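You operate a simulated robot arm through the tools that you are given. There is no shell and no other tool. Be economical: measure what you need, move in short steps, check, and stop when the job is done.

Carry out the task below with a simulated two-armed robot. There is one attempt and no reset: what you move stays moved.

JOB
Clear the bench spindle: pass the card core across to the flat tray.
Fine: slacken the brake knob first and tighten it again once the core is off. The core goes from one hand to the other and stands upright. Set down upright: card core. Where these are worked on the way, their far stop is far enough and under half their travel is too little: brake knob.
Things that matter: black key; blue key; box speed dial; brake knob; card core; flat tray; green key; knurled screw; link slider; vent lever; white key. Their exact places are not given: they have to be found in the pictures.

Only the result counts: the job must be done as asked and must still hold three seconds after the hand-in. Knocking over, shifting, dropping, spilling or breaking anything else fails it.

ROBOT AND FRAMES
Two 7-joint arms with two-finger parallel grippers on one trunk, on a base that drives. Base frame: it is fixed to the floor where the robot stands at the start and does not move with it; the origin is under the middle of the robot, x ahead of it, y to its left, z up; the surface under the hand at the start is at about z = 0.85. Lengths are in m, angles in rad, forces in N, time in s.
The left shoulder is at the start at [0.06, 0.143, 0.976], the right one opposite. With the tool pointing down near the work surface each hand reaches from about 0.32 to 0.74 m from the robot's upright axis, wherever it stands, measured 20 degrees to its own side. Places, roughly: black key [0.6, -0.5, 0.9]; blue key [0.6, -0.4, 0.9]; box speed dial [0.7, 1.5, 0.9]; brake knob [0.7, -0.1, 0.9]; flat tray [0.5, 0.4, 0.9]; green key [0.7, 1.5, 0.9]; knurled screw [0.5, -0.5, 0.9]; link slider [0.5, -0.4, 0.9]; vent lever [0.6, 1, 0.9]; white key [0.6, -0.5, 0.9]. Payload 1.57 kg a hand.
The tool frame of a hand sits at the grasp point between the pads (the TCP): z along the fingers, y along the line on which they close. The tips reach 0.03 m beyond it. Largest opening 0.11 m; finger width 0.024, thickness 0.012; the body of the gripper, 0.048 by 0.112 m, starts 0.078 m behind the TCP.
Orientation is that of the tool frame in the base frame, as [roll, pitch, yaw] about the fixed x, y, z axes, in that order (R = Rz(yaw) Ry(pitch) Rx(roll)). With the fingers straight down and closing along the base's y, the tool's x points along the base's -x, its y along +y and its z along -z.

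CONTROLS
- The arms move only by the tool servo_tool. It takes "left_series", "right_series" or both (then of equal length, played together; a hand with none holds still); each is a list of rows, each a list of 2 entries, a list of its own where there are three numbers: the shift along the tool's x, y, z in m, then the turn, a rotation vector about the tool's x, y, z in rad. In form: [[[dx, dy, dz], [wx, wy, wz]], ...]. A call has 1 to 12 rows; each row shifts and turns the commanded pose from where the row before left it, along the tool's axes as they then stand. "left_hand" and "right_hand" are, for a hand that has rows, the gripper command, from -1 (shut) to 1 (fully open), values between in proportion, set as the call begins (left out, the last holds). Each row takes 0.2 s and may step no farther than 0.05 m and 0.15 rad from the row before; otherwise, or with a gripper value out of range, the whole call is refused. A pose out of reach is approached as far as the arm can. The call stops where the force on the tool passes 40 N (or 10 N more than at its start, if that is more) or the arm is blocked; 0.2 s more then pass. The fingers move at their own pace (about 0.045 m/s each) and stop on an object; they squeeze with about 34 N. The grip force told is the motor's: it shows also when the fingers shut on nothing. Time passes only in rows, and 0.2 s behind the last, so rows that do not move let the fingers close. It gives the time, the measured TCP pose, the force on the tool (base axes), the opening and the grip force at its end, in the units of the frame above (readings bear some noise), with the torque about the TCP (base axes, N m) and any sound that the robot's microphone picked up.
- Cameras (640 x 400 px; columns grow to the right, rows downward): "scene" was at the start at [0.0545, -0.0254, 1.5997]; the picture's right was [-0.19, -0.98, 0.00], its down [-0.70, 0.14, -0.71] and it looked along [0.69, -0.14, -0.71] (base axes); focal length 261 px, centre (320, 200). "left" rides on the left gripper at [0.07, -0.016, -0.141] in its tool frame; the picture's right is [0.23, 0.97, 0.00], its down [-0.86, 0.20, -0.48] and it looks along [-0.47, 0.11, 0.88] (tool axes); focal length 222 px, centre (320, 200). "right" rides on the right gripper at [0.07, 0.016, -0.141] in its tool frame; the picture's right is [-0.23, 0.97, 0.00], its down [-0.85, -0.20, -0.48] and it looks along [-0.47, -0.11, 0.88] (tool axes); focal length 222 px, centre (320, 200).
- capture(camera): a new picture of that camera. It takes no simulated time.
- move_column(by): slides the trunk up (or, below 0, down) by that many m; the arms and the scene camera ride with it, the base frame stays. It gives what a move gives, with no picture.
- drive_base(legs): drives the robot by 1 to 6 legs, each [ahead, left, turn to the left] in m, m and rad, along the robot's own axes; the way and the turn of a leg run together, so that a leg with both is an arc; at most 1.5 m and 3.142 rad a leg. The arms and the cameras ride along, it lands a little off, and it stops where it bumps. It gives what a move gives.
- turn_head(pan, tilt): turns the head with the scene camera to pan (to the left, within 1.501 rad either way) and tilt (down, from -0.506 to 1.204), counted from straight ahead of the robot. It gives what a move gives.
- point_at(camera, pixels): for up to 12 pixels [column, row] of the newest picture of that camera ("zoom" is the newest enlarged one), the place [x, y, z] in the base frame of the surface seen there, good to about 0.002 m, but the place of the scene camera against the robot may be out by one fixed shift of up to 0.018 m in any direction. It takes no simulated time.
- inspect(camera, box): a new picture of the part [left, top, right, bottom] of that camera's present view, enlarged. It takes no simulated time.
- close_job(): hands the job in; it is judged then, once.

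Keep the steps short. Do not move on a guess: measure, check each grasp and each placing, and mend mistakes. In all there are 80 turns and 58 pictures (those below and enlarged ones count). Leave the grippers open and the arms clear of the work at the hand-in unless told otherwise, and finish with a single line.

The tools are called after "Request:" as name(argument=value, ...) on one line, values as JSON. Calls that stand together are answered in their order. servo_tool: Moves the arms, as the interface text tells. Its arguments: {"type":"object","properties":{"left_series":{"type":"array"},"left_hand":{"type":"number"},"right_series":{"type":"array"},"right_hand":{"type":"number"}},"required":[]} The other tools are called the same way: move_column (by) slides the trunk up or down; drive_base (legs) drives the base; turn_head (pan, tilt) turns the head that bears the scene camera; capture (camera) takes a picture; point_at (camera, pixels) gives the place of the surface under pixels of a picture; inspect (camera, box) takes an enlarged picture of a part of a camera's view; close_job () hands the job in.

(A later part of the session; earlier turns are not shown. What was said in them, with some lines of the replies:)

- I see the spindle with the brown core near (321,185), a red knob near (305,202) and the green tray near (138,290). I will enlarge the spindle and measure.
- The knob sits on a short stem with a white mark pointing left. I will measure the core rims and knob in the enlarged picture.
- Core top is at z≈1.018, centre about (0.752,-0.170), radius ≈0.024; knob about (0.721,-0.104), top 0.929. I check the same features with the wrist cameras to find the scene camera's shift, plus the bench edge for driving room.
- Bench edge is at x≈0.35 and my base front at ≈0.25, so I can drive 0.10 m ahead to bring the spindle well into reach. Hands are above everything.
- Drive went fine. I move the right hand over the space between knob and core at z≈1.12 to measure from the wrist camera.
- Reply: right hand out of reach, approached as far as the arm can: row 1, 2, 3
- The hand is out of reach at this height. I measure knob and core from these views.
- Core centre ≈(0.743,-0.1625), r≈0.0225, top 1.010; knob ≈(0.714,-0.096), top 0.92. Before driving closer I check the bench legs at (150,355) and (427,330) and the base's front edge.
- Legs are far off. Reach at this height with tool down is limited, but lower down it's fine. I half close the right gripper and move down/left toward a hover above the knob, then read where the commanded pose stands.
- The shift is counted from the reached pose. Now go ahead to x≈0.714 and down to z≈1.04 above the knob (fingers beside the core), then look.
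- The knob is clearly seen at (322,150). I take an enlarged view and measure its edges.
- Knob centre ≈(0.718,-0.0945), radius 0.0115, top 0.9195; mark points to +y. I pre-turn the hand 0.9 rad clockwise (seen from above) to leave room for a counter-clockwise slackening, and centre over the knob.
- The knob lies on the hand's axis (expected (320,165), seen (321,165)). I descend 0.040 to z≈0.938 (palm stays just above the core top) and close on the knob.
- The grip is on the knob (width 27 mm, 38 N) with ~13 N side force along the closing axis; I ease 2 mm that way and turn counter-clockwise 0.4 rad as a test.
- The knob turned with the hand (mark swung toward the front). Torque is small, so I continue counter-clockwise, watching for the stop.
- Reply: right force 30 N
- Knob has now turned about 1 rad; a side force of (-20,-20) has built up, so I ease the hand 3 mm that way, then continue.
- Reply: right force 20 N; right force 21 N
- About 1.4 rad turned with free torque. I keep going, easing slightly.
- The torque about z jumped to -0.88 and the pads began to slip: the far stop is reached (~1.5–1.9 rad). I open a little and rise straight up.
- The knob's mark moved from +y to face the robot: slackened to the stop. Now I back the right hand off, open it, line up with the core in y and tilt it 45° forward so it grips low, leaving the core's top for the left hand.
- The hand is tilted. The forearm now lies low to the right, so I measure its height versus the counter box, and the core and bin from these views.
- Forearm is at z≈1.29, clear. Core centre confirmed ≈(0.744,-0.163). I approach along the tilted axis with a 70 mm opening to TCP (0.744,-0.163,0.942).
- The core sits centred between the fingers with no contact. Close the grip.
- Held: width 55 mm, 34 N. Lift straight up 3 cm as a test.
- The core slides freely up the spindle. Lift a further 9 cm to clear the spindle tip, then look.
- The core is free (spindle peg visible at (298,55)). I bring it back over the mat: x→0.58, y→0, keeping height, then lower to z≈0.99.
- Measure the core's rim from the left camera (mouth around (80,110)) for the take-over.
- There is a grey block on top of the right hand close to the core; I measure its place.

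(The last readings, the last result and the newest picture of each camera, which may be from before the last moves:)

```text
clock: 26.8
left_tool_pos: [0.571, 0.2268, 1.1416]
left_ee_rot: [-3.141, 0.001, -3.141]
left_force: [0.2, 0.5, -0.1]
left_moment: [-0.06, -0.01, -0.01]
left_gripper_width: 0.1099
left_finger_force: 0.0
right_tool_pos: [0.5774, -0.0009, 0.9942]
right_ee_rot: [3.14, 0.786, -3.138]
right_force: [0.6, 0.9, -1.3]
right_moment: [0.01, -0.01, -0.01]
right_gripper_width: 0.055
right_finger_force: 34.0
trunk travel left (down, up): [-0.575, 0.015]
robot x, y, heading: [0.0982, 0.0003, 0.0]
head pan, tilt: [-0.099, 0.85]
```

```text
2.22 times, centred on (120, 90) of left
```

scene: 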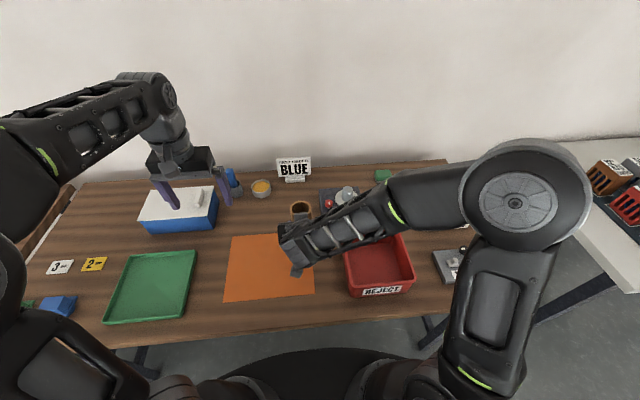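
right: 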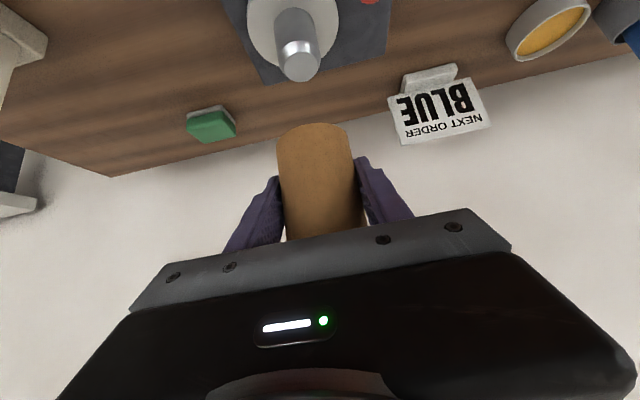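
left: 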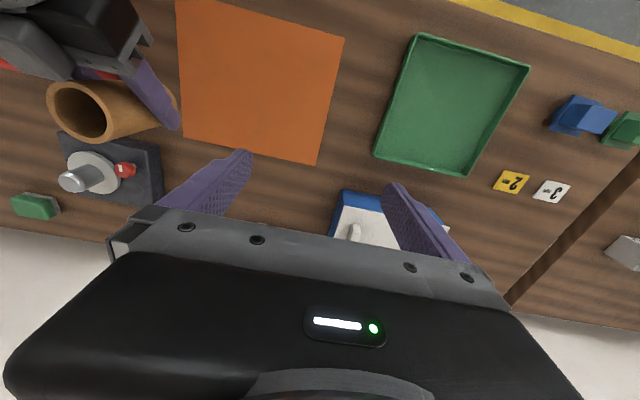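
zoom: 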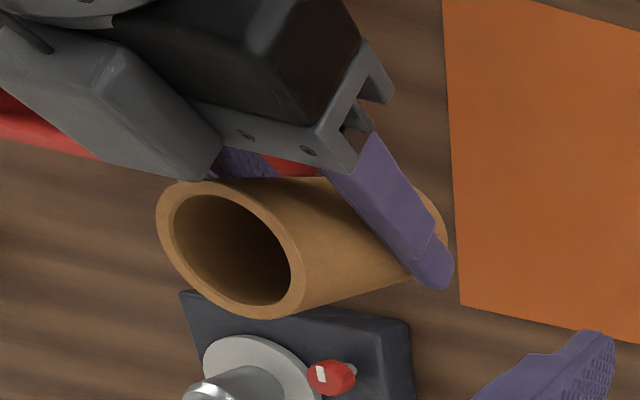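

The block tops at z≈1.106, x≤0.53; the left hand's fingers at x≈0.577 clear it. I lean the left hand 0.15 rad forward-away for camera clearance, set its opening to 80 mm and move it half way at the current height.

Request:
servo_tool(left_series=[[[-0.006, 0, -0.005], [0, 0.15, 0]], [[0, -0.045, 0], [0, 0, 0]], [[0, -0.045, 0], [0, 0, 0]], [[0, -0.035, 0], [0, 0, 0]], [[0, 0, 0], [0, 0, 0]]], left_hand=0.45)

Request:
capture(camera="scene")

```text
clock: 28.0
left_tool_pos: [0.5759, 0.1018, 1.1411]
left_ee_rot: [3.14, -0.047, 3.141]
left_force: [-0.9, 0.8, 0.5]
left_moment: [0.01, 0.0, -0.05]
left_gripper_width: 0.0796
left_finger_force: 0.0
left hand out of reach, approached as far as the arm can: row 1
right_tool_pos: [0.5777, -0.0002, 0.9946]
right_ee_rot: [-3.141, 0.787, -3.138]
right_force: [0.0, 1.0, -1.2]
right_moment: [-0.04, -0.01, 0.01]
right_gripper_width: 0.0551
right_finger_force: 33.8
trunk travel left (down, up): [-0.575, 0.015]
robot x, y, heading: [0.1025, -0.001, 0.001]
head pan, tilt: [-0.099, 0.85]
```

```text
27 pictures are left
```

scene: 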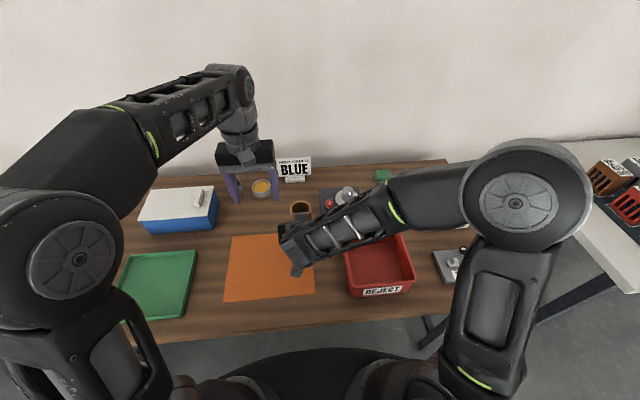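

Limited reach kept the tilt at 0.05, which is still fine; arms are well apart. I move the left hand over the core and look through its camera.

Request:
servo_tool(left_series=[[[0, -0.035, 0], [0, 0, 0]], [[0, -0.035, 0], [0, 0, 0]], [[0, -0.03, 0], [0, 0, 0]], [[0, 0, 0], [0, 0, 0]]])

Request:
capture(camera="left")

Request:
inspect(camera="scene", box=[240, 100, 380, 290])

```text
clock: 29.0
left_tool_pos: [0.5756, 0.0686, 1.1421]
left_ee_rot: [3.141, -0.041, 3.141]
left_force: [-0.3, -1.0, 0.4]
left_moment: [-0.03, 0.0, 0.02]
left_gripper_width: 0.08
left_finger_force: 0.2
left hand out of reach, approached as far as the arm can: row 1, 2, 3
right_tool_pos: [0.578, -0.0011, 0.9945]
right_ee_rot: [3.141, 0.785, 3.141]
right_force: [-0.1, -0.7, -1.0]
right_moment: [-0.03, -0.02, 0.05]
right_gripper_width: 0.055
right_finger_force: 33.9
trunk travel left (down, up): [-0.575, 0.015]
robot x, y, heading: [0.1, 0.0008, 0.003]
head pan, tilt: [-0.099, 0.85]
```

```text
26 pictures are left
```

left: 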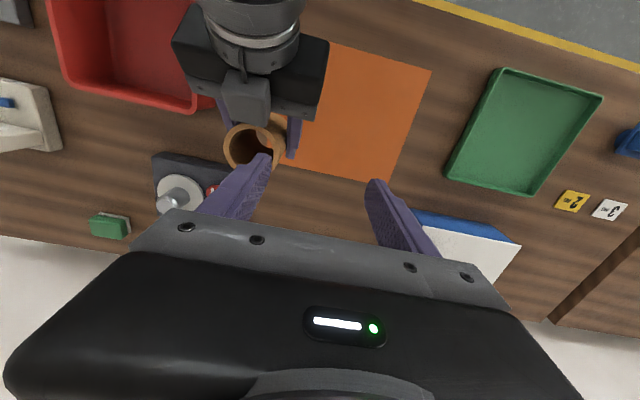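

```text
2.11 times, centred on (310, 195) of scene
```

zoom: 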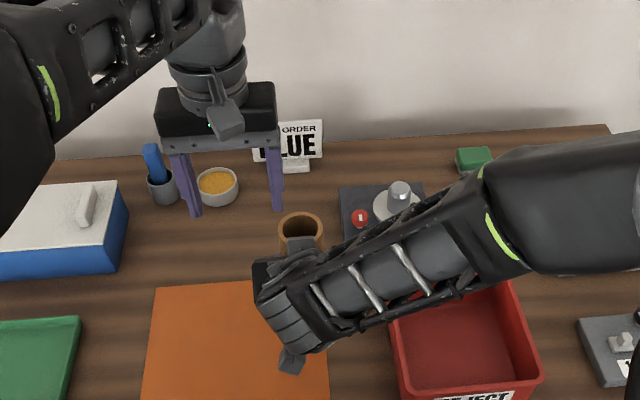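

The left arm's reach ends here at this height, so I bring the right hand with the core nearer and lower: by (-0.05,+0.03,-0.05).

Request:
servo_tool(right_series=[[[0.0236, 0.01, 0], [0, 0, 0]], [[0.0236, 0.01, 0], [0, 0, 0]], [[0.0236, 0.01, 0], [0, 0, 0]], [[0, 0, 0], [0, 0, 0]]])

Request:
servo_tool(left_series=[[[0.022, -0.015, 0], [0, 0, 0]], [[0.022, -0.02, 0.0], [0, 0, 0]], [[0, 0, 0.015], [0, 0.04, 0]], [[0, 0, 0.015], [0, 0.05, 0]], [[0, 0, 0], [0, 0, 0]]])

Request:
capture(camera="left")

```text
clock: 30.0
left_tool_pos: [0.5755, 0.0675, 1.1423]
left_ee_rot: [3.139, -0.045, -3.141]
left_force: [0.5, 0.1, 0.6]
left_moment: [-0.01, 0.02, 0.02]
left_gripper_width: 0.08
left_finger_force: 0.0
right_tool_pos: [0.527, 0.0302, 0.9452]
right_ee_rot: [3.14, 0.785, -3.142]
right_force: [0.2, 0.2, -0.4]
right_moment: [-0.01, -0.04, -0.03]
right_gripper_width: 0.055
right_finger_force: 34.0
trunk travel left (down, up): [-0.575, 0.015]
robot x, y, heading: [0.1005, -0.0008, 0.003]
head pan, tilt: [-0.099, 0.85]
```

```text
clock: 31.2
left_tool_pos: [0.5283, 0.0319, 1.1141]
left_ee_rot: [3.142, -0.138, 3.141]
left_force: [-0.3, 0.2, 0.3]
left_moment: [0.0, 0.01, 0.03]
left_gripper_width: 0.0798
left_finger_force: 0.1
right_tool_pos: [0.5286, 0.03, 0.9437]
right_ee_rot: [-3.141, 0.785, -3.141]
right_force: [0.7, 0.3, -0.5]
right_moment: [0.01, 0.02, -0.03]
right_gripper_width: 0.0549
right_finger_force: 33.9
trunk travel left (down, up): [-0.575, 0.015]
robot x, y, heading: [0.1015, -0.0052, 0.001]
head pan, tilt: [-0.099, 0.85]
```

```text
24 pictures are left
```

left: 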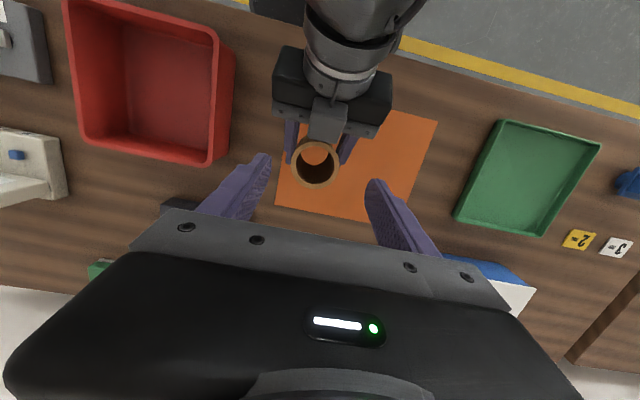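

The core's mouth is at (316,165). I measure its rim.

Request:
point_at(camera="left", pixels=[[295, 165], [337, 165], [316, 145], [316, 186], [330, 108], [320, 140], [346, 150], [288, 150]])

```text
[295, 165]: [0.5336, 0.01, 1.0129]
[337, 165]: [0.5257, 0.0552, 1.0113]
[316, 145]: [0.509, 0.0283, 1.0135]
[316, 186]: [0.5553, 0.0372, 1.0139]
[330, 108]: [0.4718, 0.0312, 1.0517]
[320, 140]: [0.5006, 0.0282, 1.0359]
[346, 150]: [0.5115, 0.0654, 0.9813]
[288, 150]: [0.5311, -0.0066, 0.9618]
```

Core centre ≈(0.531,0.0326), top 1.0125. I lower the left hand to TCP z≈1.016 so its tips overlap the core's top 27 mm, above the right fingers.

Request:
servo_tool(left_series=[[[-0.0041, 0.0005, 0.0242], [0, 0, 0]], [[-0.0041, 0, 0.0242], [0, 0, 0]], [[-0.0041, 0, 0.0242], [0, 0, 0]], [[-0.0041, 0, 0.0242], [0, 0, 0]], [[0, 0, 0], [0, 0, 0]]])

Request:
capture(camera="left")

Request:
inspect(camera="scene", box=[220, 120, 380, 290])

```text
clock: 32.4
left_tool_pos: [0.5317, 0.0318, 1.0146]
left_ee_rot: [3.141, -0.138, -3.14]
left_force: [0.2, 0.1, 0.1]
left_moment: [0.01, 0.01, 0.01]
left_gripper_width: 0.0799
left_finger_force: 0.0
right_tool_pos: [0.5282, 0.029, 0.9442]
right_ee_rot: [3.141, 0.785, -3.14]
right_force: [0.0, 0.0, -1.4]
right_moment: [-0.01, -0.04, -0.05]
right_gripper_width: 0.0551
right_finger_force: 33.5
trunk travel left (down, up): [-0.575, 0.015]
robot x, y, heading: [0.0992, 0.0002, -0.002]
head pan, tilt: [-0.099, 0.85]
```

```text
23 pictures are left
```

left: 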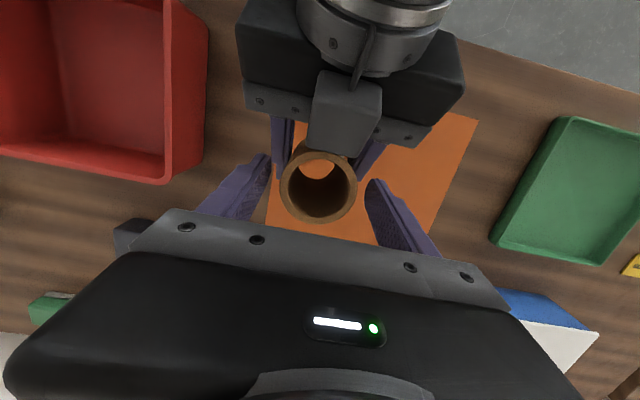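

```text
2.35 times, centred on (300, 205) of scene
```

zoom: 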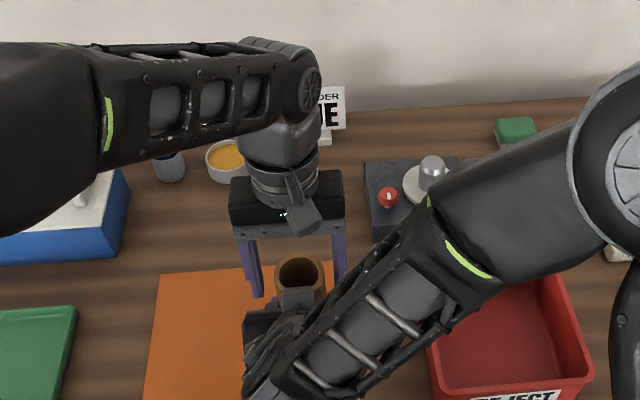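

The core mouth (318,187) is centred at the left grasp point. Close the left hand while the right keeps holding.

Request:
servo_tool(left_series=[[[0, 0, 0], [0, 0, 0]], [[0, 0, 0], [0, 0, 0]], [[0, 0, 0], [0, 0, 0]], [[0, 0, 0], [0, 0, 0]]], left_hand=-1)

```text
clock: 33.4
left_tool_pos: [0.5331, 0.0306, 1.0152]
left_ee_rot: [-3.141, -0.137, 3.141]
left_force: [0.7, -8.4, -0.6]
left_moment: [0.17, -0.03, 0.07]
left_gripper_width: 0.0547
left_finger_force: 33.9
right_tool_pos: [0.5277, 0.0309, 0.9446]
right_ee_rot: [3.14, 0.785, -3.14]
right_force: [-0.2, 8.1, 1.1]
right_moment: [-0.77, 0.0, -0.03]
right_gripper_width: 0.0551
right_finger_force: 34.3
trunk travel left (down, up): [-0.575, 0.015]
robot x, y, heading: [0.1013, 0.0001, -0.0]
head pan, tilt: [-0.099, 0.85]
```

Both hands hold (left 34 N, right 34 N). I ease the 8 N sideways load by 1 mm, then open the right hand.

Request:
servo_tool(left_series=[[[0, -0.001, 0], [0, 0, 0]], [[0, 0, 0], [0, 0, 0]]])

Request:
servo_tool(right_series=[[[0, 0, 0], [0, 0, 0]], [[0, 0, 0], [0, 0, 0]], [[0, 0, 0], [0, 0, 0]], [[0, 0, 0], [0, 0, 0]]], right_hand=0.8)

Request:
capture(camera="right")

```text
clock: 34.0
left_tool_pos: [0.5331, 0.0311, 1.0141]
left_ee_rot: [3.142, -0.135, 3.141]
left_force: [7.4, -10.4, -8.8]
left_moment: [0.21, -0.31, -0.05]
left_gripper_width: 0.0545
left_finger_force: 33.5
right_tool_pos: [0.5271, 0.0304, 0.9447]
right_ee_rot: [3.139, 0.786, -3.137]
right_force: [-6.4, 11.1, 9.0]
right_moment: [-0.93, -0.23, 0.1]
right_gripper_width: 0.055
right_finger_force: 34.4
trunk travel left (down, up): [-0.575, 0.015]
robot x, y, heading: [0.1024, 0.0013, 0.001]
head pan, tilt: [-0.099, 0.85]
```

```text
clock: 35.0
left_tool_pos: [0.5312, 0.0304, 1.0141]
left_ee_rot: [3.141, -0.138, 3.141]
left_force: [-0.7, -1.1, 0.8]
left_moment: [-0.06, -0.02, 0.03]
left_gripper_width: 0.0547
left_finger_force: 34.2
right_tool_pos: [0.5278, 0.0302, 0.9453]
right_ee_rot: [-3.141, 0.785, 3.141]
right_force: [0.3, 0.2, -0.3]
right_moment: [0.0, -0.01, 0.01]
right_gripper_width: 0.099
right_finger_force: 0.0
trunk travel left (down, up): [-0.575, 0.015]
robot x, y, heading: [0.1031, 0.0012, 0.003]
head pan, tilt: [-0.099, 0.85]
```

```text
21 pictures are left
```

right: 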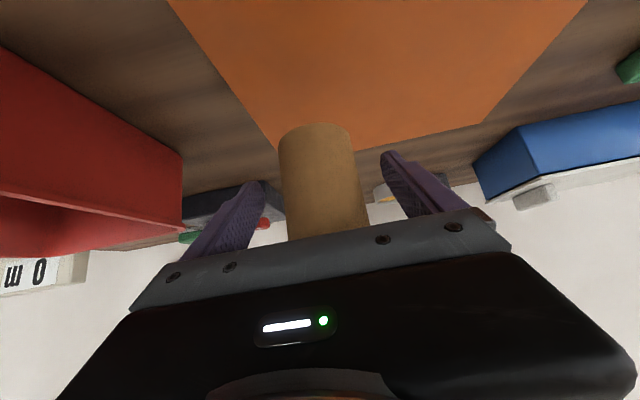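

The left hand alone holds the core, steady. I part the hands along x: right back 4 cm, left ahead 4 cm.

Request:
servo_tool(left_series=[[[-0.0198, 0, -0.0028], [0, 0, 0]], [[-0.0198, 0, -0.0028], [0, 0, 0]], [[0, 0, 0], [0, 0, 0]]], right_series=[[[0.0141, 0, -0.0141], [0, 0, 0]], [[0.0141, 0, -0.0141], [0, 0, 0]], [[0, 0, 0], [0, 0, 0]]])

Request:
capture(camera="right")

```text
clock: 35.8
left_tool_pos: [0.5708, 0.0322, 1.0159]
left_ee_rot: [-3.141, -0.138, 3.141]
left_force: [0.1, -0.1, 0.2]
left_moment: [0.0, 0.01, -0.02]
left_gripper_width: 0.0548
left_finger_force: 33.6
right_tool_pos: [0.4865, 0.0297, 0.9435]
right_ee_rot: [-3.14, 0.786, 3.141]
right_force: [0.6, -0.3, -0.3]
right_moment: [-0.01, 0.02, -0.01]
right_gripper_width: 0.099
right_finger_force: 0.0
trunk travel left (down, up): [-0.575, 0.015]
robot x, y, heading: [0.0977, 0.0006, -0.007]
head pan, tilt: [-0.099, 0.85]
```

```text
20 pictures are left
```

right: 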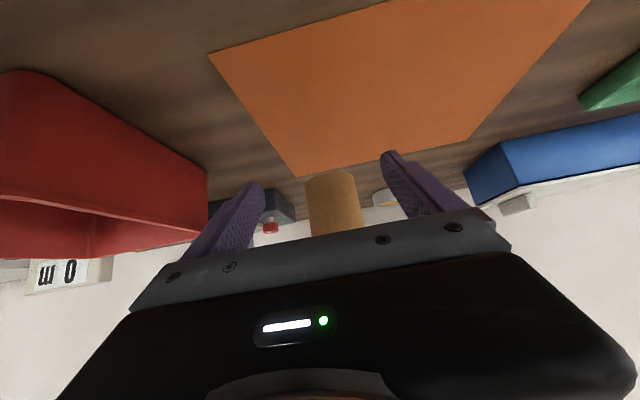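

Core is clear of the right fingers. I raise the left hand 3 cm and carry the core left to above the tray (0.51, 0.44).

Request:
servo_tool(left_series=[[[0.002, 0, -0.0148], [0, 0, 0]], [[0.002, 0.02, -0.0148], [0, 0, 0]], [[0.0066, 0.045, 0.0009], [0, 0, 0]], [[0.0066, 0.045, 0.0009], [0, 0, 0]], [[0.0066, 0.045, 0.0009], [0, 0, 0]], [[0.0066, 0.045, 0.0009], [0, 0, 0]], [[0.0066, 0.045, 0.0009], [0, 0, 0]], [[0.0066, 0.045, 0.0009], [0, 0, 0]], [[0.0066, 0.045, 0.0009], [0, 0, 0]], [[0.0066, 0.045, 0.0009], [0, 0, 0]], [[0.0066, 0.031, 0.0009], [0, 0, 0]], [[0, 0, 0], [0, 0, 0]]])

Request:
turn_head(pan=0.2, tilt=0.85)

Request:
capture(camera="scene")

Request:
capture(camera="left")

```text
clock: 38.4
left_tool_pos: [0.509, 0.4406, 1.0426]
left_ee_rot: [-3.141, -0.137, 3.141]
left_force: [0.0, 0.3, -0.4]
left_moment: [0.01, 0.04, 0.02]
left_gripper_width: 0.0549
left_finger_force: 33.3
right_tool_pos: [0.4868, 0.0289, 0.9431]
right_ee_rot: [-3.141, 0.786, -3.14]
right_force: [-0.2, 0.6, 0.2]
right_moment: [-0.02, -0.01, -0.01]
right_gripper_width: 0.0991
right_finger_force: 0.1
trunk travel left (down, up): [-0.575, 0.015]
robot x, y, heading: [0.0996, 0.0008, 0.004]
head pan, tilt: [-0.099, 0.85]
```

```text
clock: 39.2
left_tool_pos: [0.5087, 0.4395, 1.0442]
left_ee_rot: [-3.141, -0.137, -3.14]
left_force: [0.0, 0.3, -1.1]
left_moment: [-0.02, -0.01, 0.0]
left_gripper_width: 0.0548
left_finger_force: 34.0
right_tool_pos: [0.4867, 0.0303, 0.9443]
right_ee_rot: [3.142, 0.786, -3.139]
right_force: [-0.1, 0.6, -0.4]
right_moment: [0.0, -0.01, 0.01]
right_gripper_width: 0.099
right_finger_force: 0.1
trunk travel left (down, up): [-0.575, 0.015]
robot x, y, heading: [0.1013, -0.0002, -0.0]
head pan, tilt: [0.201, 0.85]
```

```text
19 pictures are left
```

scene: 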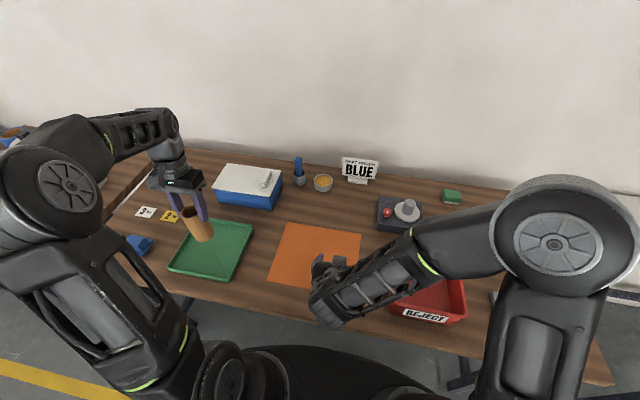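

```text
18 pictures are left
```

left: 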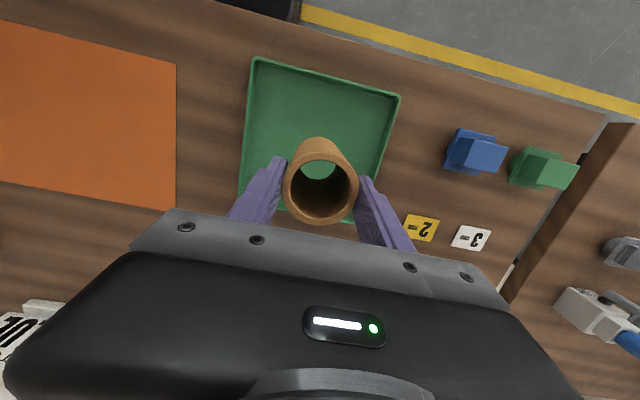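

The core hangs over the tray. I check that it is upright by measuring its edges top and bottom.

Request:
inspect(camera="scene", box=[150, 160, 270, 290])

Request:
point_at(camera="left", pixels=[[286, 180], [355, 188], [318, 155], [320, 222], [318, 138], [300, 150], [345, 155], [320, 100], [252, 60], [398, 95]])

```text
3.08 times, centred on (210, 225) of scene
```

zoom: 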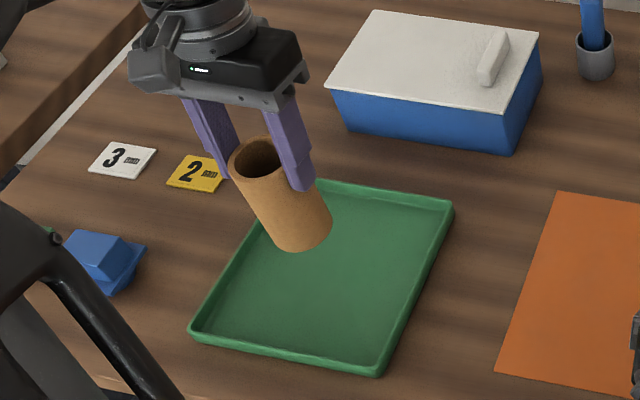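

```text
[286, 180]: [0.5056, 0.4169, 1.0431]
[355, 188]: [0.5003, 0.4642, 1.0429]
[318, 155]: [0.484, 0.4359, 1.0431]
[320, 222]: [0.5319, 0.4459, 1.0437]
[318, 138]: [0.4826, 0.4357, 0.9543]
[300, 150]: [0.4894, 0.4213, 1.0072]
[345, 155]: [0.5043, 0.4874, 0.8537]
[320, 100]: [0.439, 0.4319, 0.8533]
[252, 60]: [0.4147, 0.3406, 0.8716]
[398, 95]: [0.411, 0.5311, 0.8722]
```

Rim is level (z 1.043 all round) and the wall is vertical. Core bottom ≈0.933, tray floor ≈0.8535. I lower 7.2 cm, then feel for contact.

Request:
servo_tool(left_series=[[[-0.0025, 0, 0.0178], [0, 0, 0]], [[-0.0025, 0, 0.0178], [0, 0, 0]], [[-0.0025, 0, 0.0178], [0, 0, 0]], [[-0.0025, 0, 0.0178], [0, 0, 0]], [[0, 0, 0], [0, 0, 0]]])

Request:
servo_tool(left_series=[[[-0.0003, 0, 0.002], [0, 0, 0]], [[-0.0003, 0, 0.002], [0, 0, 0]], [[0, 0, 0], [0, 0, 0]]])

```text
clock: 40.4
left_tool_pos: [0.5116, 0.4436, 0.9728]
left_ee_rot: [-3.141, -0.137, 3.141]
left_force: [-0.2, -0.4, -0.5]
left_moment: [0.01, -0.01, 0.01]
left_gripper_width: 0.0546
left_finger_force: 34.5
right_tool_pos: [0.4877, 0.0295, 0.9431]
right_ee_rot: [3.14, 0.787, -3.14]
right_force: [-0.3, -0.5, 0.1]
right_moment: [0.03, 0.0, 0.01]
right_gripper_width: 0.099
right_finger_force: 0.0
trunk travel left (down, up): [-0.575, 0.015]
robot x, y, heading: [0.1058, -0.0, -0.003]
head pan, tilt: [0.201, 0.85]
```

```text
clock: 41.2
left_tool_pos: [0.5097, 0.4448, 0.9696]
left_ee_rot: [-3.141, -0.139, -3.141]
left_force: [-0.5, -0.5, -1.0]
left_moment: [0.02, 0.0, -0.02]
left_gripper_width: 0.0548
left_finger_force: 33.7
right_tool_pos: [0.4875, 0.0286, 0.9434]
right_ee_rot: [3.141, 0.783, -3.138]
right_force: [-0.7, -0.1, 0.3]
right_moment: [-0.01, -0.01, 0.0]
right_gripper_width: 0.0988
right_finger_force: 0.1
trunk travel left (down, up): [-0.575, 0.015]
robot x, y, heading: [0.1028, -0.0011, 0.001]
head pan, tilt: [0.201, 0.85]
```

No contact yet; continue in 1.5 mm steps.

Request:
servo_tool(left_series=[[[-0.0002, 0, 0.0015], [0, 0, 0]], [[-0.0002, 0, 0.0015], [0, 0, 0]], [[0, 0, 0], [0, 0, 0]]])

Request:
inspect(camera="scene", box=[170, 180, 260, 290])

```text
clock: 42.0
left_tool_pos: [0.5105, 0.4429, 0.9664]
left_ee_rot: [3.14, -0.138, -3.142]
left_force: [-0.3, 0.1, -0.1]
left_moment: [0.02, -0.01, 0.03]
left_gripper_width: 0.0547
left_finger_force: 33.9
right_tool_pos: [0.4866, 0.0306, 0.9448]
right_ee_rot: [3.141, 0.787, -3.14]
right_force: [-0.1, -0.3, -0.1]
right_moment: [0.01, 0.02, 0.02]
right_gripper_width: 0.0989
right_finger_force: 0.1
trunk travel left (down, up): [-0.575, 0.015]
robot x, y, heading: [0.1052, -0.0009, 0.001]
head pan, tilt: [0.201, 0.85]
```

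```text
3.64 times, centred on (215, 235) of scene
```

zoom: 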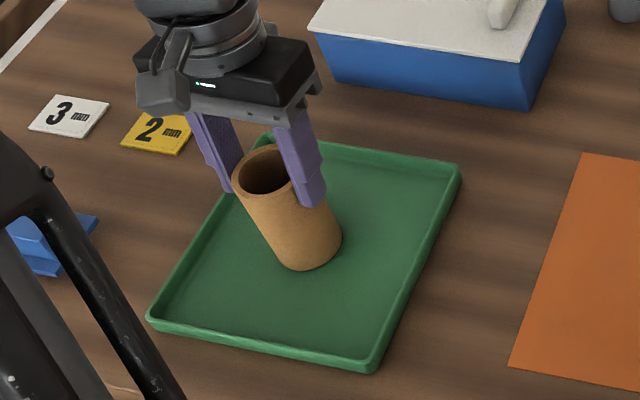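

Bottom is now ≈2–3 mm above the floor. Continue gently.

Request:
servo_tool(left_series=[[[-0.0002, 0, 0.0012], [0, 0, 0]], [[-0.0001, 0, 0.001], [0, 0, 0]], [[0, 0, 0], [0, 0, 0]]])

Request:
servo_tool(left_series=[[[-0.0001, 0, 0.001], [0, 0, 0]], [[0, 0, 0], [0, 0, 0]]])

```text
clock: 42.8
left_tool_pos: [0.5112, 0.443, 0.965]
left_ee_rot: [3.142, -0.139, 3.141]
left_force: [0.3, -0.5, 0.4]
left_moment: [0.08, -0.01, 0.02]
left_gripper_width: 0.0547
left_finger_force: 34.2
right_tool_pos: [0.4872, 0.0295, 0.9429]
right_ee_rot: [3.141, 0.786, -3.14]
right_force: [-0.1, -0.7, -0.4]
right_moment: [-0.02, 0.03, 0.0]
right_gripper_width: 0.099
right_finger_force: 0.1
trunk travel left (down, up): [-0.575, 0.015]
robot x, y, heading: [0.0993, 0.0002, 0.002]
head pan, tilt: [0.201, 0.85]
```

```text
clock: 43.4
left_tool_pos: [0.5104, 0.4438, 0.9646]
left_ee_rot: [3.139, -0.137, -3.141]
left_force: [3.5, 1.0, 11.1]
left_moment: [-0.11, -0.06, 0.05]
left_gripper_width: 0.0549
left_finger_force: 33.9
right_tool_pos: [0.4873, 0.0293, 0.9434]
right_ee_rot: [-3.141, 0.783, -3.14]
right_force: [-0.2, 0.0, 0.1]
right_moment: [-0.01, 0.01, 0.01]
right_gripper_width: 0.0991
right_finger_force: 0.0
trunk travel left (down, up): [-0.575, 0.015]
robot x, y, heading: [0.0997, 0.0, 0.002]
head pan, tilt: [0.201, 0.85]
```

Contact with the tray floor (11 N up). Ease up slightly, open, then rise straight up.

Request:
servo_tool(left_series=[[[0, 0, -0.0007], [0, 0, 0]], [[0, 0, 0], [0, 0, 0]]])

Request:
servo_tool(left_series=[[[0, 0, 0], [0, 0, 0]], [[0, 0, 0], [0, 0, 0]], [[0, 0, 0], [0, 0, 0]], [[0, 0, 0], [0, 0, 0]]], left_hand=0.8)

Request:
servo_tool(left_series=[[[0.002, 0, -0.0149], [0, 0, 0]], [[0.0041, 0, -0.0297], [0, 0, 0]], [[0.0041, 0, -0.0297], [0, 0, 0]], [[0.0041, 0, -0.0297], [0, 0, 0]], [[0.0041, 0, -0.0297], [0, 0, 0]], [[0, 0, 0], [0, 0, 0]]])

Request:
capture(camera="scene")

Request:
capture(camera="left")

```text
clock: 44.0
left_tool_pos: [0.511, 0.4422, 0.9642]
left_ee_rot: [3.138, -0.136, -3.141]
left_force: [4.5, 0.2, 16.4]
left_moment: [-0.17, -0.18, 0.0]
left_gripper_width: 0.055
left_finger_force: 34.2
right_tool_pos: [0.4871, 0.0283, 0.9436]
right_ee_rot: [3.139, 0.786, -3.141]
right_force: [0.6, 0.7, 0.2]
right_moment: [0.01, 0.01, 0.0]
right_gripper_width: 0.099
right_finger_force: 0.1
trunk travel left (down, up): [-0.575, 0.015]
robot x, y, heading: [0.0997, -0.0031, 0.0]
head pan, tilt: [0.201, 0.85]
```

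```text
clock: 45.0
left_tool_pos: [0.5108, 0.4438, 0.9638]
left_ee_rot: [-3.141, -0.137, 3.14]
left_force: [0.2, 0.1, 0.2]
left_moment: [-0.01, 0.03, 0.04]
left_gripper_width: 0.0992
left_finger_force: 0.1
right_tool_pos: [0.4867, 0.0296, 0.9424]
right_ee_rot: [3.142, 0.787, -3.142]
right_force: [-0.4, 0.1, -0.7]
right_moment: [0.0, 0.02, 0.02]
right_gripper_width: 0.0989
right_finger_force: 0.0
trunk travel left (down, up): [-0.575, 0.015]
robot x, y, heading: [0.1015, 0.0002, 0.002]
head pan, tilt: [0.201, 0.85]
```

```text
clock: 46.4
left_tool_pos: [0.5119, 0.4431, 1.0994]
left_ee_rot: [3.141, -0.138, 3.141]
left_force: [0.8, -0.1, 0.4]
left_moment: [-0.01, 0.0, 0.01]
left_gripper_width: 0.099
left_finger_force: 0.0
right_tool_pos: [0.4872, 0.0291, 0.9428]
right_ee_rot: [-3.141, 0.785, -3.14]
right_force: [0.0, -0.1, -0.3]
right_moment: [0.0, 0.01, 0.05]
right_gripper_width: 0.099
right_finger_force: 0.0
trunk travel left (down, up): [-0.575, 0.015]
robot x, y, heading: [0.1016, 0.0016, -0.001]
head pan, tilt: [0.201, 0.85]
```

```text
15 pictures are left
```

scene: 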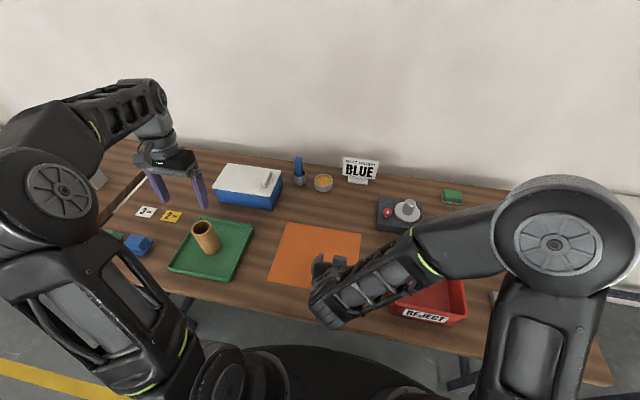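

```text
14 pictures are left
```

left: 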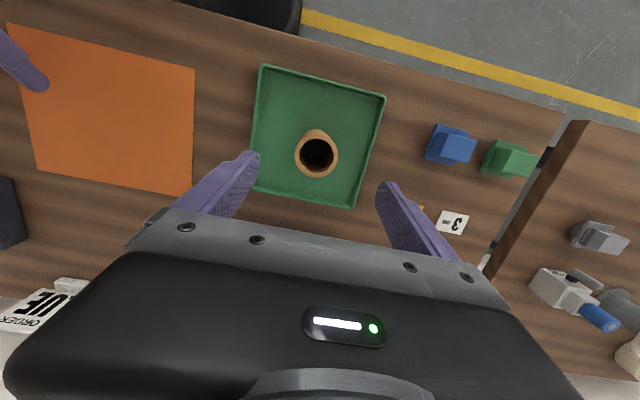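

The core stands upright in the tray and the left hand is clear. Now the right hand: raise 10 cm, return to vertical, close to 41 mm, ready to retighten the knob.

Request:
servo_tool(right_series=[[[-0.0236, 0, -0.0236], [0, 0, 0]], [[-0.0236, 0, -0.0236], [0, 0, 0]], [[-0.0236, 0, -0.0236], [0, 0, 0]], [[0, 0, 0], [0, 0.15, 0]], [[0, 0, 0], [0, 0.15, 0]], [[0, 0, 0], [0, 0.15, 0]], [[0, 0, 0], [0, 0.15, 0]], [[0, 0, 0], [0, 0.15, 0]], [[0, 0, 0], [0, 0.035, 0]], [[0, 0, 0], [0, 0, 0]]], right_hand=-0.25)

Request:
turn_head(pan=-0.1, tilt=0.85)

```text
clock: 48.6
left_tool_pos: [0.5115, 0.4432, 1.0988]
left_ee_rot: [-3.141, -0.137, -3.14]
left_force: [0.4, 0.2, 0.0]
left_moment: [-0.01, -0.03, 0.03]
left_gripper_width: 0.0989
left_finger_force: 0.1
right_tool_pos: [0.4853, 0.0294, 1.0427]
right_ee_rot: [-3.141, -0.002, -3.139]
right_force: [0.4, 0.5, 0.3]
right_moment: [-0.01, -0.02, -0.01]
right_gripper_width: 0.0415
right_finger_force: 0.0
trunk travel left (down, up): [-0.575, 0.015]
robot x, y, heading: [0.1025, -0.0034, -0.001]
head pan, tilt: [0.201, 0.85]
```

```text
clock: 49.4
left_tool_pos: [0.5114, 0.4413, 1.0998]
left_ee_rot: [-3.142, -0.137, -3.14]
left_force: [-0.5, 0.3, -0.1]
left_moment: [0.01, 0.03, 0.0]
left_gripper_width: 0.099
left_finger_force: 0.0
right_tool_pos: [0.4863, 0.0284, 1.0431]
right_ee_rot: [3.14, -0.001, -3.141]
right_force: [0.0, -0.1, -1.1]
right_moment: [-0.01, -0.01, -0.01]
right_gripper_width: 0.0414
right_finger_force: 0.0
trunk travel left (down, up): [-0.575, 0.015]
robot x, y, heading: [0.1009, 0.0017, 0.002]
head pan, tilt: [-0.099, 0.85]
```

Now move over the knob at z≈1.04 and pre-turn the hand 1.0 rad counter-clockwise.

Request:
servo_tool(right_series=[[[-0.046, 0, 0], [0, 0, 0]], [[-0.046, -0.01, 0], [0, 0, 0]], [[-0.04, -0.028, 0], [0, 0, 0]], [[-0.04, -0.028, 0], [0, 0, 0]], [[-0.03, -0.029, 0], [0, 0, 0]], [[-0.028, -0.029, 0], [0, 0, 0]], [[0, 0, 0], [0, 0, 0]]])

Request:
servo_tool(right_series=[[[0, 0, 0], [0, 0, -0.14]], [[0, 0, 0], [0, 0, -0.14]], [[0, 0, 0], [0, 0, -0.14]], [[0, 0, 0], [0, 0, -0.14]], [[0, 0, 0], [0, 0, -0.14]], [[0, 0, 0], [0, 0, -0.14]], [[0, 0, 0], [0, 0, -0.14]], [[0, 0, 0.03], [0, 0, 0]], [[0, 0, 0.03], [0, 0, 0]], [[0, 0, 0], [0, 0, 0]]])

Request:
capture(camera="right")

```text
clock: 51.0
left_tool_pos: [0.5106, 0.4421, 1.0984]
left_ee_rot: [3.141, -0.136, -3.141]
left_force: [-0.8, 0.1, -0.1]
left_moment: [0.01, -0.05, 0.05]
left_gripper_width: 0.099
left_finger_force: 0.0
right_tool_pos: [0.7165, -0.0944, 1.041]
right_ee_rot: [-3.141, -0.001, -3.14]
right_force: [-0.8, 0.6, -0.5]
right_moment: [0.0, 0.01, -0.01]
right_gripper_width: 0.0415
right_finger_force: 0.1
trunk travel left (down, up): [-0.575, 0.015]
robot x, y, heading: [0.1016, 0.002, -0.001]
head pan, tilt: [-0.099, 0.85]
```

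```text
clock: 53.2
left_tool_pos: [0.5113, 0.4419, 1.0994]
left_ee_rot: [-3.141, -0.138, -3.141]
left_force: [-0.2, 0.0, -0.5]
left_moment: [0.01, 0.01, 0.02]
left_gripper_width: 0.099
left_finger_force: 0.0
right_tool_pos: [0.7208, -0.0963, 0.98]
right_ee_rot: [-3.141, -0.002, -2.16]
right_force: [-0.4, -0.2, -1.0]
right_moment: [-0.01, -0.02, 0.03]
right_gripper_width: 0.0417
right_finger_force: 0.1
trunk travel left (down, up): [-0.575, 0.015]
robot x, y, heading: [0.1005, 0.0016, 0.001]
head pan, tilt: [-0.099, 0.85]
```

```text
13 pictures are left
```

right: 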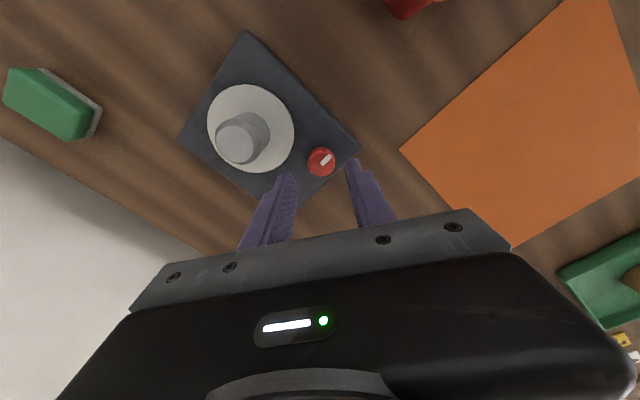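

The knob's top is at about (321,160), slightly above the expected (320,164). I measure it.

Request:
point_at(camera="right", pixels=[[309, 160], [334, 160], [321, 149], [321, 173], [321, 161]])

Request:
inspect(camera="right", box=[300, 145, 340, 175])

```text
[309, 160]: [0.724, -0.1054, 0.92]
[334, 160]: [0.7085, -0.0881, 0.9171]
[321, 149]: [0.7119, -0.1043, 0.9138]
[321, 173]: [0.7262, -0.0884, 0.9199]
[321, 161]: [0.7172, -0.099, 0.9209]
```

```text
13.33 times, centred on (320, 160) of right
```

zoom: 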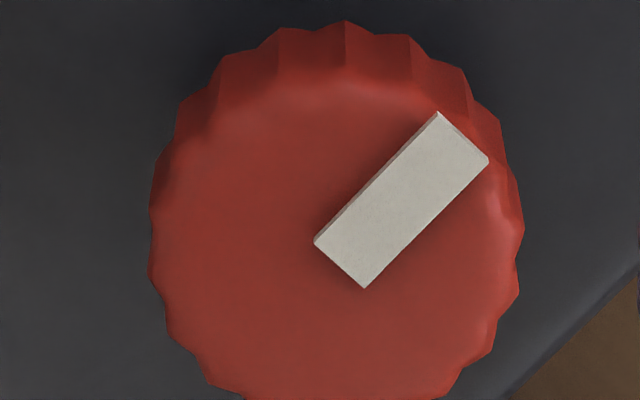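

Small correction of (2,1) mm, then descend to z≈0.939 and grip the knob.

Request:
servo_tool(right_series=[[[0.002, 0.001, 0.02], [0, 0, 0]], [[0, 0, 0.0205], [0, 0, 0]], [[0, 0, 0], [0, 0, 0]]])

Request:
servo_tool(right_series=[[[0, 0, 0], [0, 0, 0]], [[0, 0, 0], [0, 0, 0]], [[0, 0, 0], [0, 0, 0]], [[0, 0, 0], [0, 0, 0]]], right_hand=-1)

Request:
servo_tool(right_series=[[[0, 0, 0], [0, 0, 0.1]], [[0, 0, 0], [0, 0, 0.1]], [[0, 0, 0], [0, 0, 0.1]], [[0, 0, 0], [0, 0, 0.1]], [[0, 0, 0], [0, 0, 0.1]]])

```text
clock: 54.0
left_tool_pos: [0.5115, 0.4427, 1.1005]
left_ee_rot: [3.141, -0.136, 3.142]
left_force: [0.5, -0.3, -0.9]
left_moment: [0.01, 0.0, 0.0]
left_gripper_width: 0.0991
left_finger_force: 0.1
right_tool_pos: [0.7172, -0.0975, 0.9413]
right_ee_rot: [3.14, 0.0, -2.16]
right_force: [0.5, 0.0, 0.3]
right_moment: [-0.02, 0.01, -0.01]
right_gripper_width: 0.0413
right_finger_force: 0.0
trunk travel left (down, up): [-0.575, 0.015]
robot x, y, heading: [0.0974, 0.0012, 0.002]
head pan, tilt: [-0.099, 0.85]
```

```text
clock: 55.0
left_tool_pos: [0.512, 0.4427, 1.0988]
left_ee_rot: [3.14, -0.139, -3.141]
left_force: [-0.2, 0.4, 0.1]
left_moment: [0.01, -0.02, -0.01]
left_gripper_width: 0.0992
left_finger_force: 0.1
right_tool_pos: [0.7183, -0.0987, 0.9415]
right_ee_rot: [-3.141, 0.0, -2.162]
right_force: [6.3, -2.4, -1.0]
right_moment: [0.07, -0.4, -0.14]
right_gripper_width: 0.0262
right_finger_force: 37.4
trunk travel left (down, up): [-0.575, 0.015]
robot x, y, heading: [0.0993, -0.0019, 0.002]
head pan, tilt: [-0.099, 0.85]
```

```text
clock: 56.2
left_tool_pos: [0.5134, 0.4424, 1.0998]
left_ee_rot: [3.141, -0.14, -3.141]
left_force: [0.7, 0.7, 0.6]
left_moment: [0.05, 0.01, -0.03]
left_gripper_width: 0.0992
left_finger_force: 0.1
right_tool_pos: [0.7179, -0.0977, 0.9404]
right_ee_rot: [-3.141, 0.001, -2.663]
right_force: [17.4, -5.6, -1.9]
right_moment: [-0.24, -0.52, -0.03]
right_gripper_width: 0.0264
right_finger_force: 37.1
trunk travel left (down, up): [-0.575, 0.015]
robot x, y, heading: [0.1005, -0.0007, -0.004]
head pan, tilt: [-0.099, 0.85]
```

Turning clockwise without resistance; ease 2 mm and go on.

Request:
servo_tool(right_series=[[[-0.0018, -0.0012, 0], [0, 0, 0]], [[0, 0, 0], [0, 0, 0.1]], [[0, 0, 0], [0, 0, 0.1]], [[0, 0, 0], [0, 0, 0.1]], [[0, 0, 0], [0, 0, 0.1]], [[0, 0, 0], [0, 0, 0.1]]])

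Request:
inspect(camera="scene", box=[315, 175, 365, 215])

```text
clock: 57.6
left_tool_pos: [0.5116, 0.4435, 1.0993]
left_ee_rot: [-3.141, -0.138, -3.141]
left_force: [0.2, 0.0, 0.6]
left_moment: [-0.01, 0.02, -0.01]
left_gripper_width: 0.099
left_finger_force: 0.1
right_tool_pos: [0.7154, -0.0946, 0.9412]
right_ee_rot: [3.14, 0.0, 3.123]
right_force: [6.5, 1.2, 2.4]
right_moment: [0.15, 0.7, -0.02]
right_gripper_width: 0.026
right_finger_force: 37.2
trunk travel left (down, up): [-0.575, 0.015]
robot x, y, heading: [0.1046, -0.0007, 0.002]
head pan, tilt: [-0.099, 0.85]
```

```text
10.00 times, centred on (340, 195) of scene
```

zoom: 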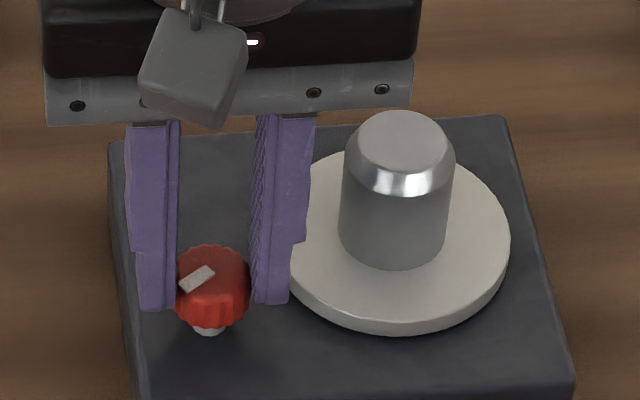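

The knob follows (mark swinging back to the left). Continue to the stop.

Request:
servo_tool(right_series=[[[0, 0, 0], [0, 0, 0.1]], [[0, 0, 0], [0, 0, 0.1]], [[0, 0, 0], [0, 0, 0.1]], [[0, 0, 0], [0, 0, 0.1]], [[0, 0, 0], [0, 0, 0.1]]])

Request:
servo_tool(right_series=[[[0, 0, 0], [0, 0, 0.1]], [[0, 0, 0], [0, 0, 0.1]], [[0, 0, 0], [0, 0, 0.1]]])

Request:
inspect(camera="scene", box=[315, 175, 365, 215])

```text
clock: 58.8
left_tool_pos: [0.511, 0.4443, 1.0997]
left_ee_rot: [3.141, -0.138, 3.141]
left_force: [0.2, 0.0, -0.1]
left_moment: [0.02, 0.02, -0.04]
left_gripper_width: 0.0989
left_finger_force: 0.0
right_tool_pos: [0.7159, -0.0951, 0.9403]
right_ee_rot: [3.14, 0.0, 2.621]
right_force: [5.4, 5.6, -0.2]
right_moment: [0.09, -0.39, 0.02]
right_gripper_width: 0.0262
right_finger_force: 37.6
trunk travel left (down, up): [-0.575, 0.015]
robot x, y, heading: [0.1008, -0.0031, -0.004]
head pan, tilt: [-0.099, 0.85]
```

```text
clock: 59.6
left_tool_pos: [0.5116, 0.4439, 1.0991]
left_ee_rot: [-3.139, -0.14, 3.141]
left_force: [0.1, 0.1, 0.4]
left_moment: [0.02, -0.04, 0.01]
left_gripper_width: 0.0993
left_finger_force: 0.1
right_tool_pos: [0.7175, -0.0931, 0.94]
right_ee_rot: [-3.141, -0.003, 2.323]
right_force: [5.1, 16.3, -7.1]
right_moment: [0.59, -0.18, 0.63]
right_gripper_width: 0.027
right_finger_force: 37.5
trunk travel left (down, up): [-0.575, 0.015]
robot x, y, heading: [0.1008, -0.0038, -0.001]
head pan, tilt: [-0.099, 0.85]
```

```text
10.00 times, centred on (340, 195) of scene
```

zoom: 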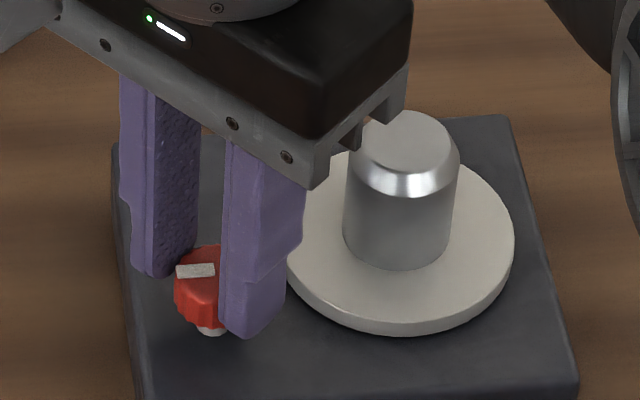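

Torque +0.63 marks the tight stop, and the mark points to the left again as at the start. Open and rise straight up, then back off.

Request:
servo_tool(right_series=[[[0, 0, 0], [0, 0, 0]], [[0, 0, 0], [0, 0, 0]], [[0, 0, -0.03], [0, 0, 0]], [[0, 0, -0.04], [0, 0, 0]], [[0, 0, -0.03], [0, 0, 0]], [[0, 0, 0], [0, 0, -0.14]], [[0, 0, 0], [0, 0, -0.14]], [[0, 0, 0], [0, 0, -0.14]], [[0, 0, 0], [0, 0, -0.14]], [[0, 0, 0], [0, 0, -0.14]], [[0, 0, 0], [0, 0, -0.12]]], right_hand=-0.25)

Request:
servo_tool(right_series=[[[0.04, -0.02, -0.02], [0, 0, 0]], [[0.04, -0.02, -0.02], [0, 0, 0]], [[0.04, -0.02, -0.01], [0, 0, 0]], [[0, 0, 0], [0, 0, 0]], [[0, 0, 0], [0, 0, 0]], [[0, 0, 0], [0, 0, 0]]], right_hand=1)

Request:
inspect(camera="scene", box=[315, 175, 365, 215])

Request:
capture(camera="scene")

```text
clock: 62.0
left_tool_pos: [0.5107, 0.443, 1.1]
left_ee_rot: [-3.141, -0.138, -3.141]
left_force: [0.6, -0.7, 0.1]
left_moment: [-0.02, -0.02, -0.01]
left_gripper_width: 0.0989
left_finger_force: 0.1
right_tool_pos: [0.7164, -0.0959, 1.0411]
right_ee_rot: [-3.141, 0.0, -3.137]
right_force: [0.8, -0.7, 0.7]
right_moment: [-0.01, -0.01, -0.02]
right_gripper_width: 0.041
right_finger_force: 0.1
trunk travel left (down, up): [-0.575, 0.015]
robot x, y, heading: [0.101, 0.0019, 0.0]
head pan, tilt: [-0.099, 0.85]
```

```text
clock: 63.4
left_tool_pos: [0.512, 0.4438, 1.1]
left_ee_rot: [-3.141, -0.137, -3.141]
left_force: [0.7, 0.2, -0.1]
left_moment: [-0.01, 0.01, -0.03]
left_gripper_width: 0.0988
left_finger_force: 0.1
right_tool_pos: [0.5987, -0.1564, 1.0921]
right_ee_rot: [3.141, -0.001, -3.141]
right_force: [-0.1, -0.9, 0.1]
right_moment: [-0.01, 0.0, 0.0]
right_gripper_width: 0.1099
right_finger_force: 0.1
trunk travel left (down, up): [-0.575, 0.015]
robot x, y, heading: [0.0978, 0.0028, 0.002]
head pan, tilt: [-0.099, 0.85]
```

```text
10.00 times, centred on (340, 195) of scene
```

zoom: 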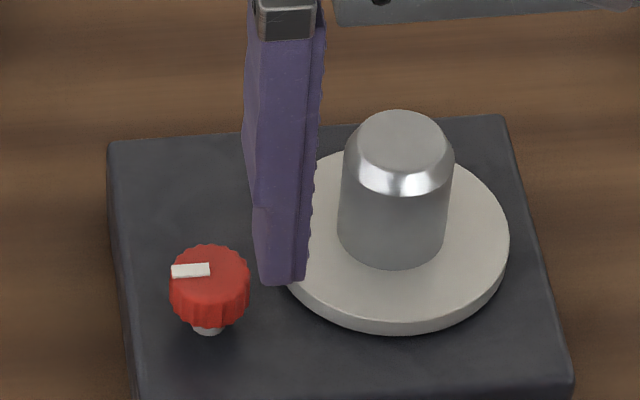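

```text
8 pictures are left
```

scene: 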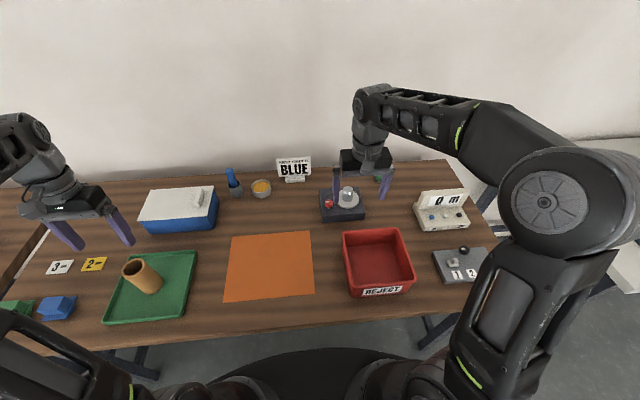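

The knob mark is back where it was at the start, so the brake is tight. The core stands upright in the green tray, nothing else has moved, and both hands are open and clear. Handing in.

Request:
close_job()

```text
The job is handed in.
```

The card core was passed from the right hand to the left and stands upright in the flat tray, and the brake knob was slackened to its stop first and tightened back to its stop after the core came off.
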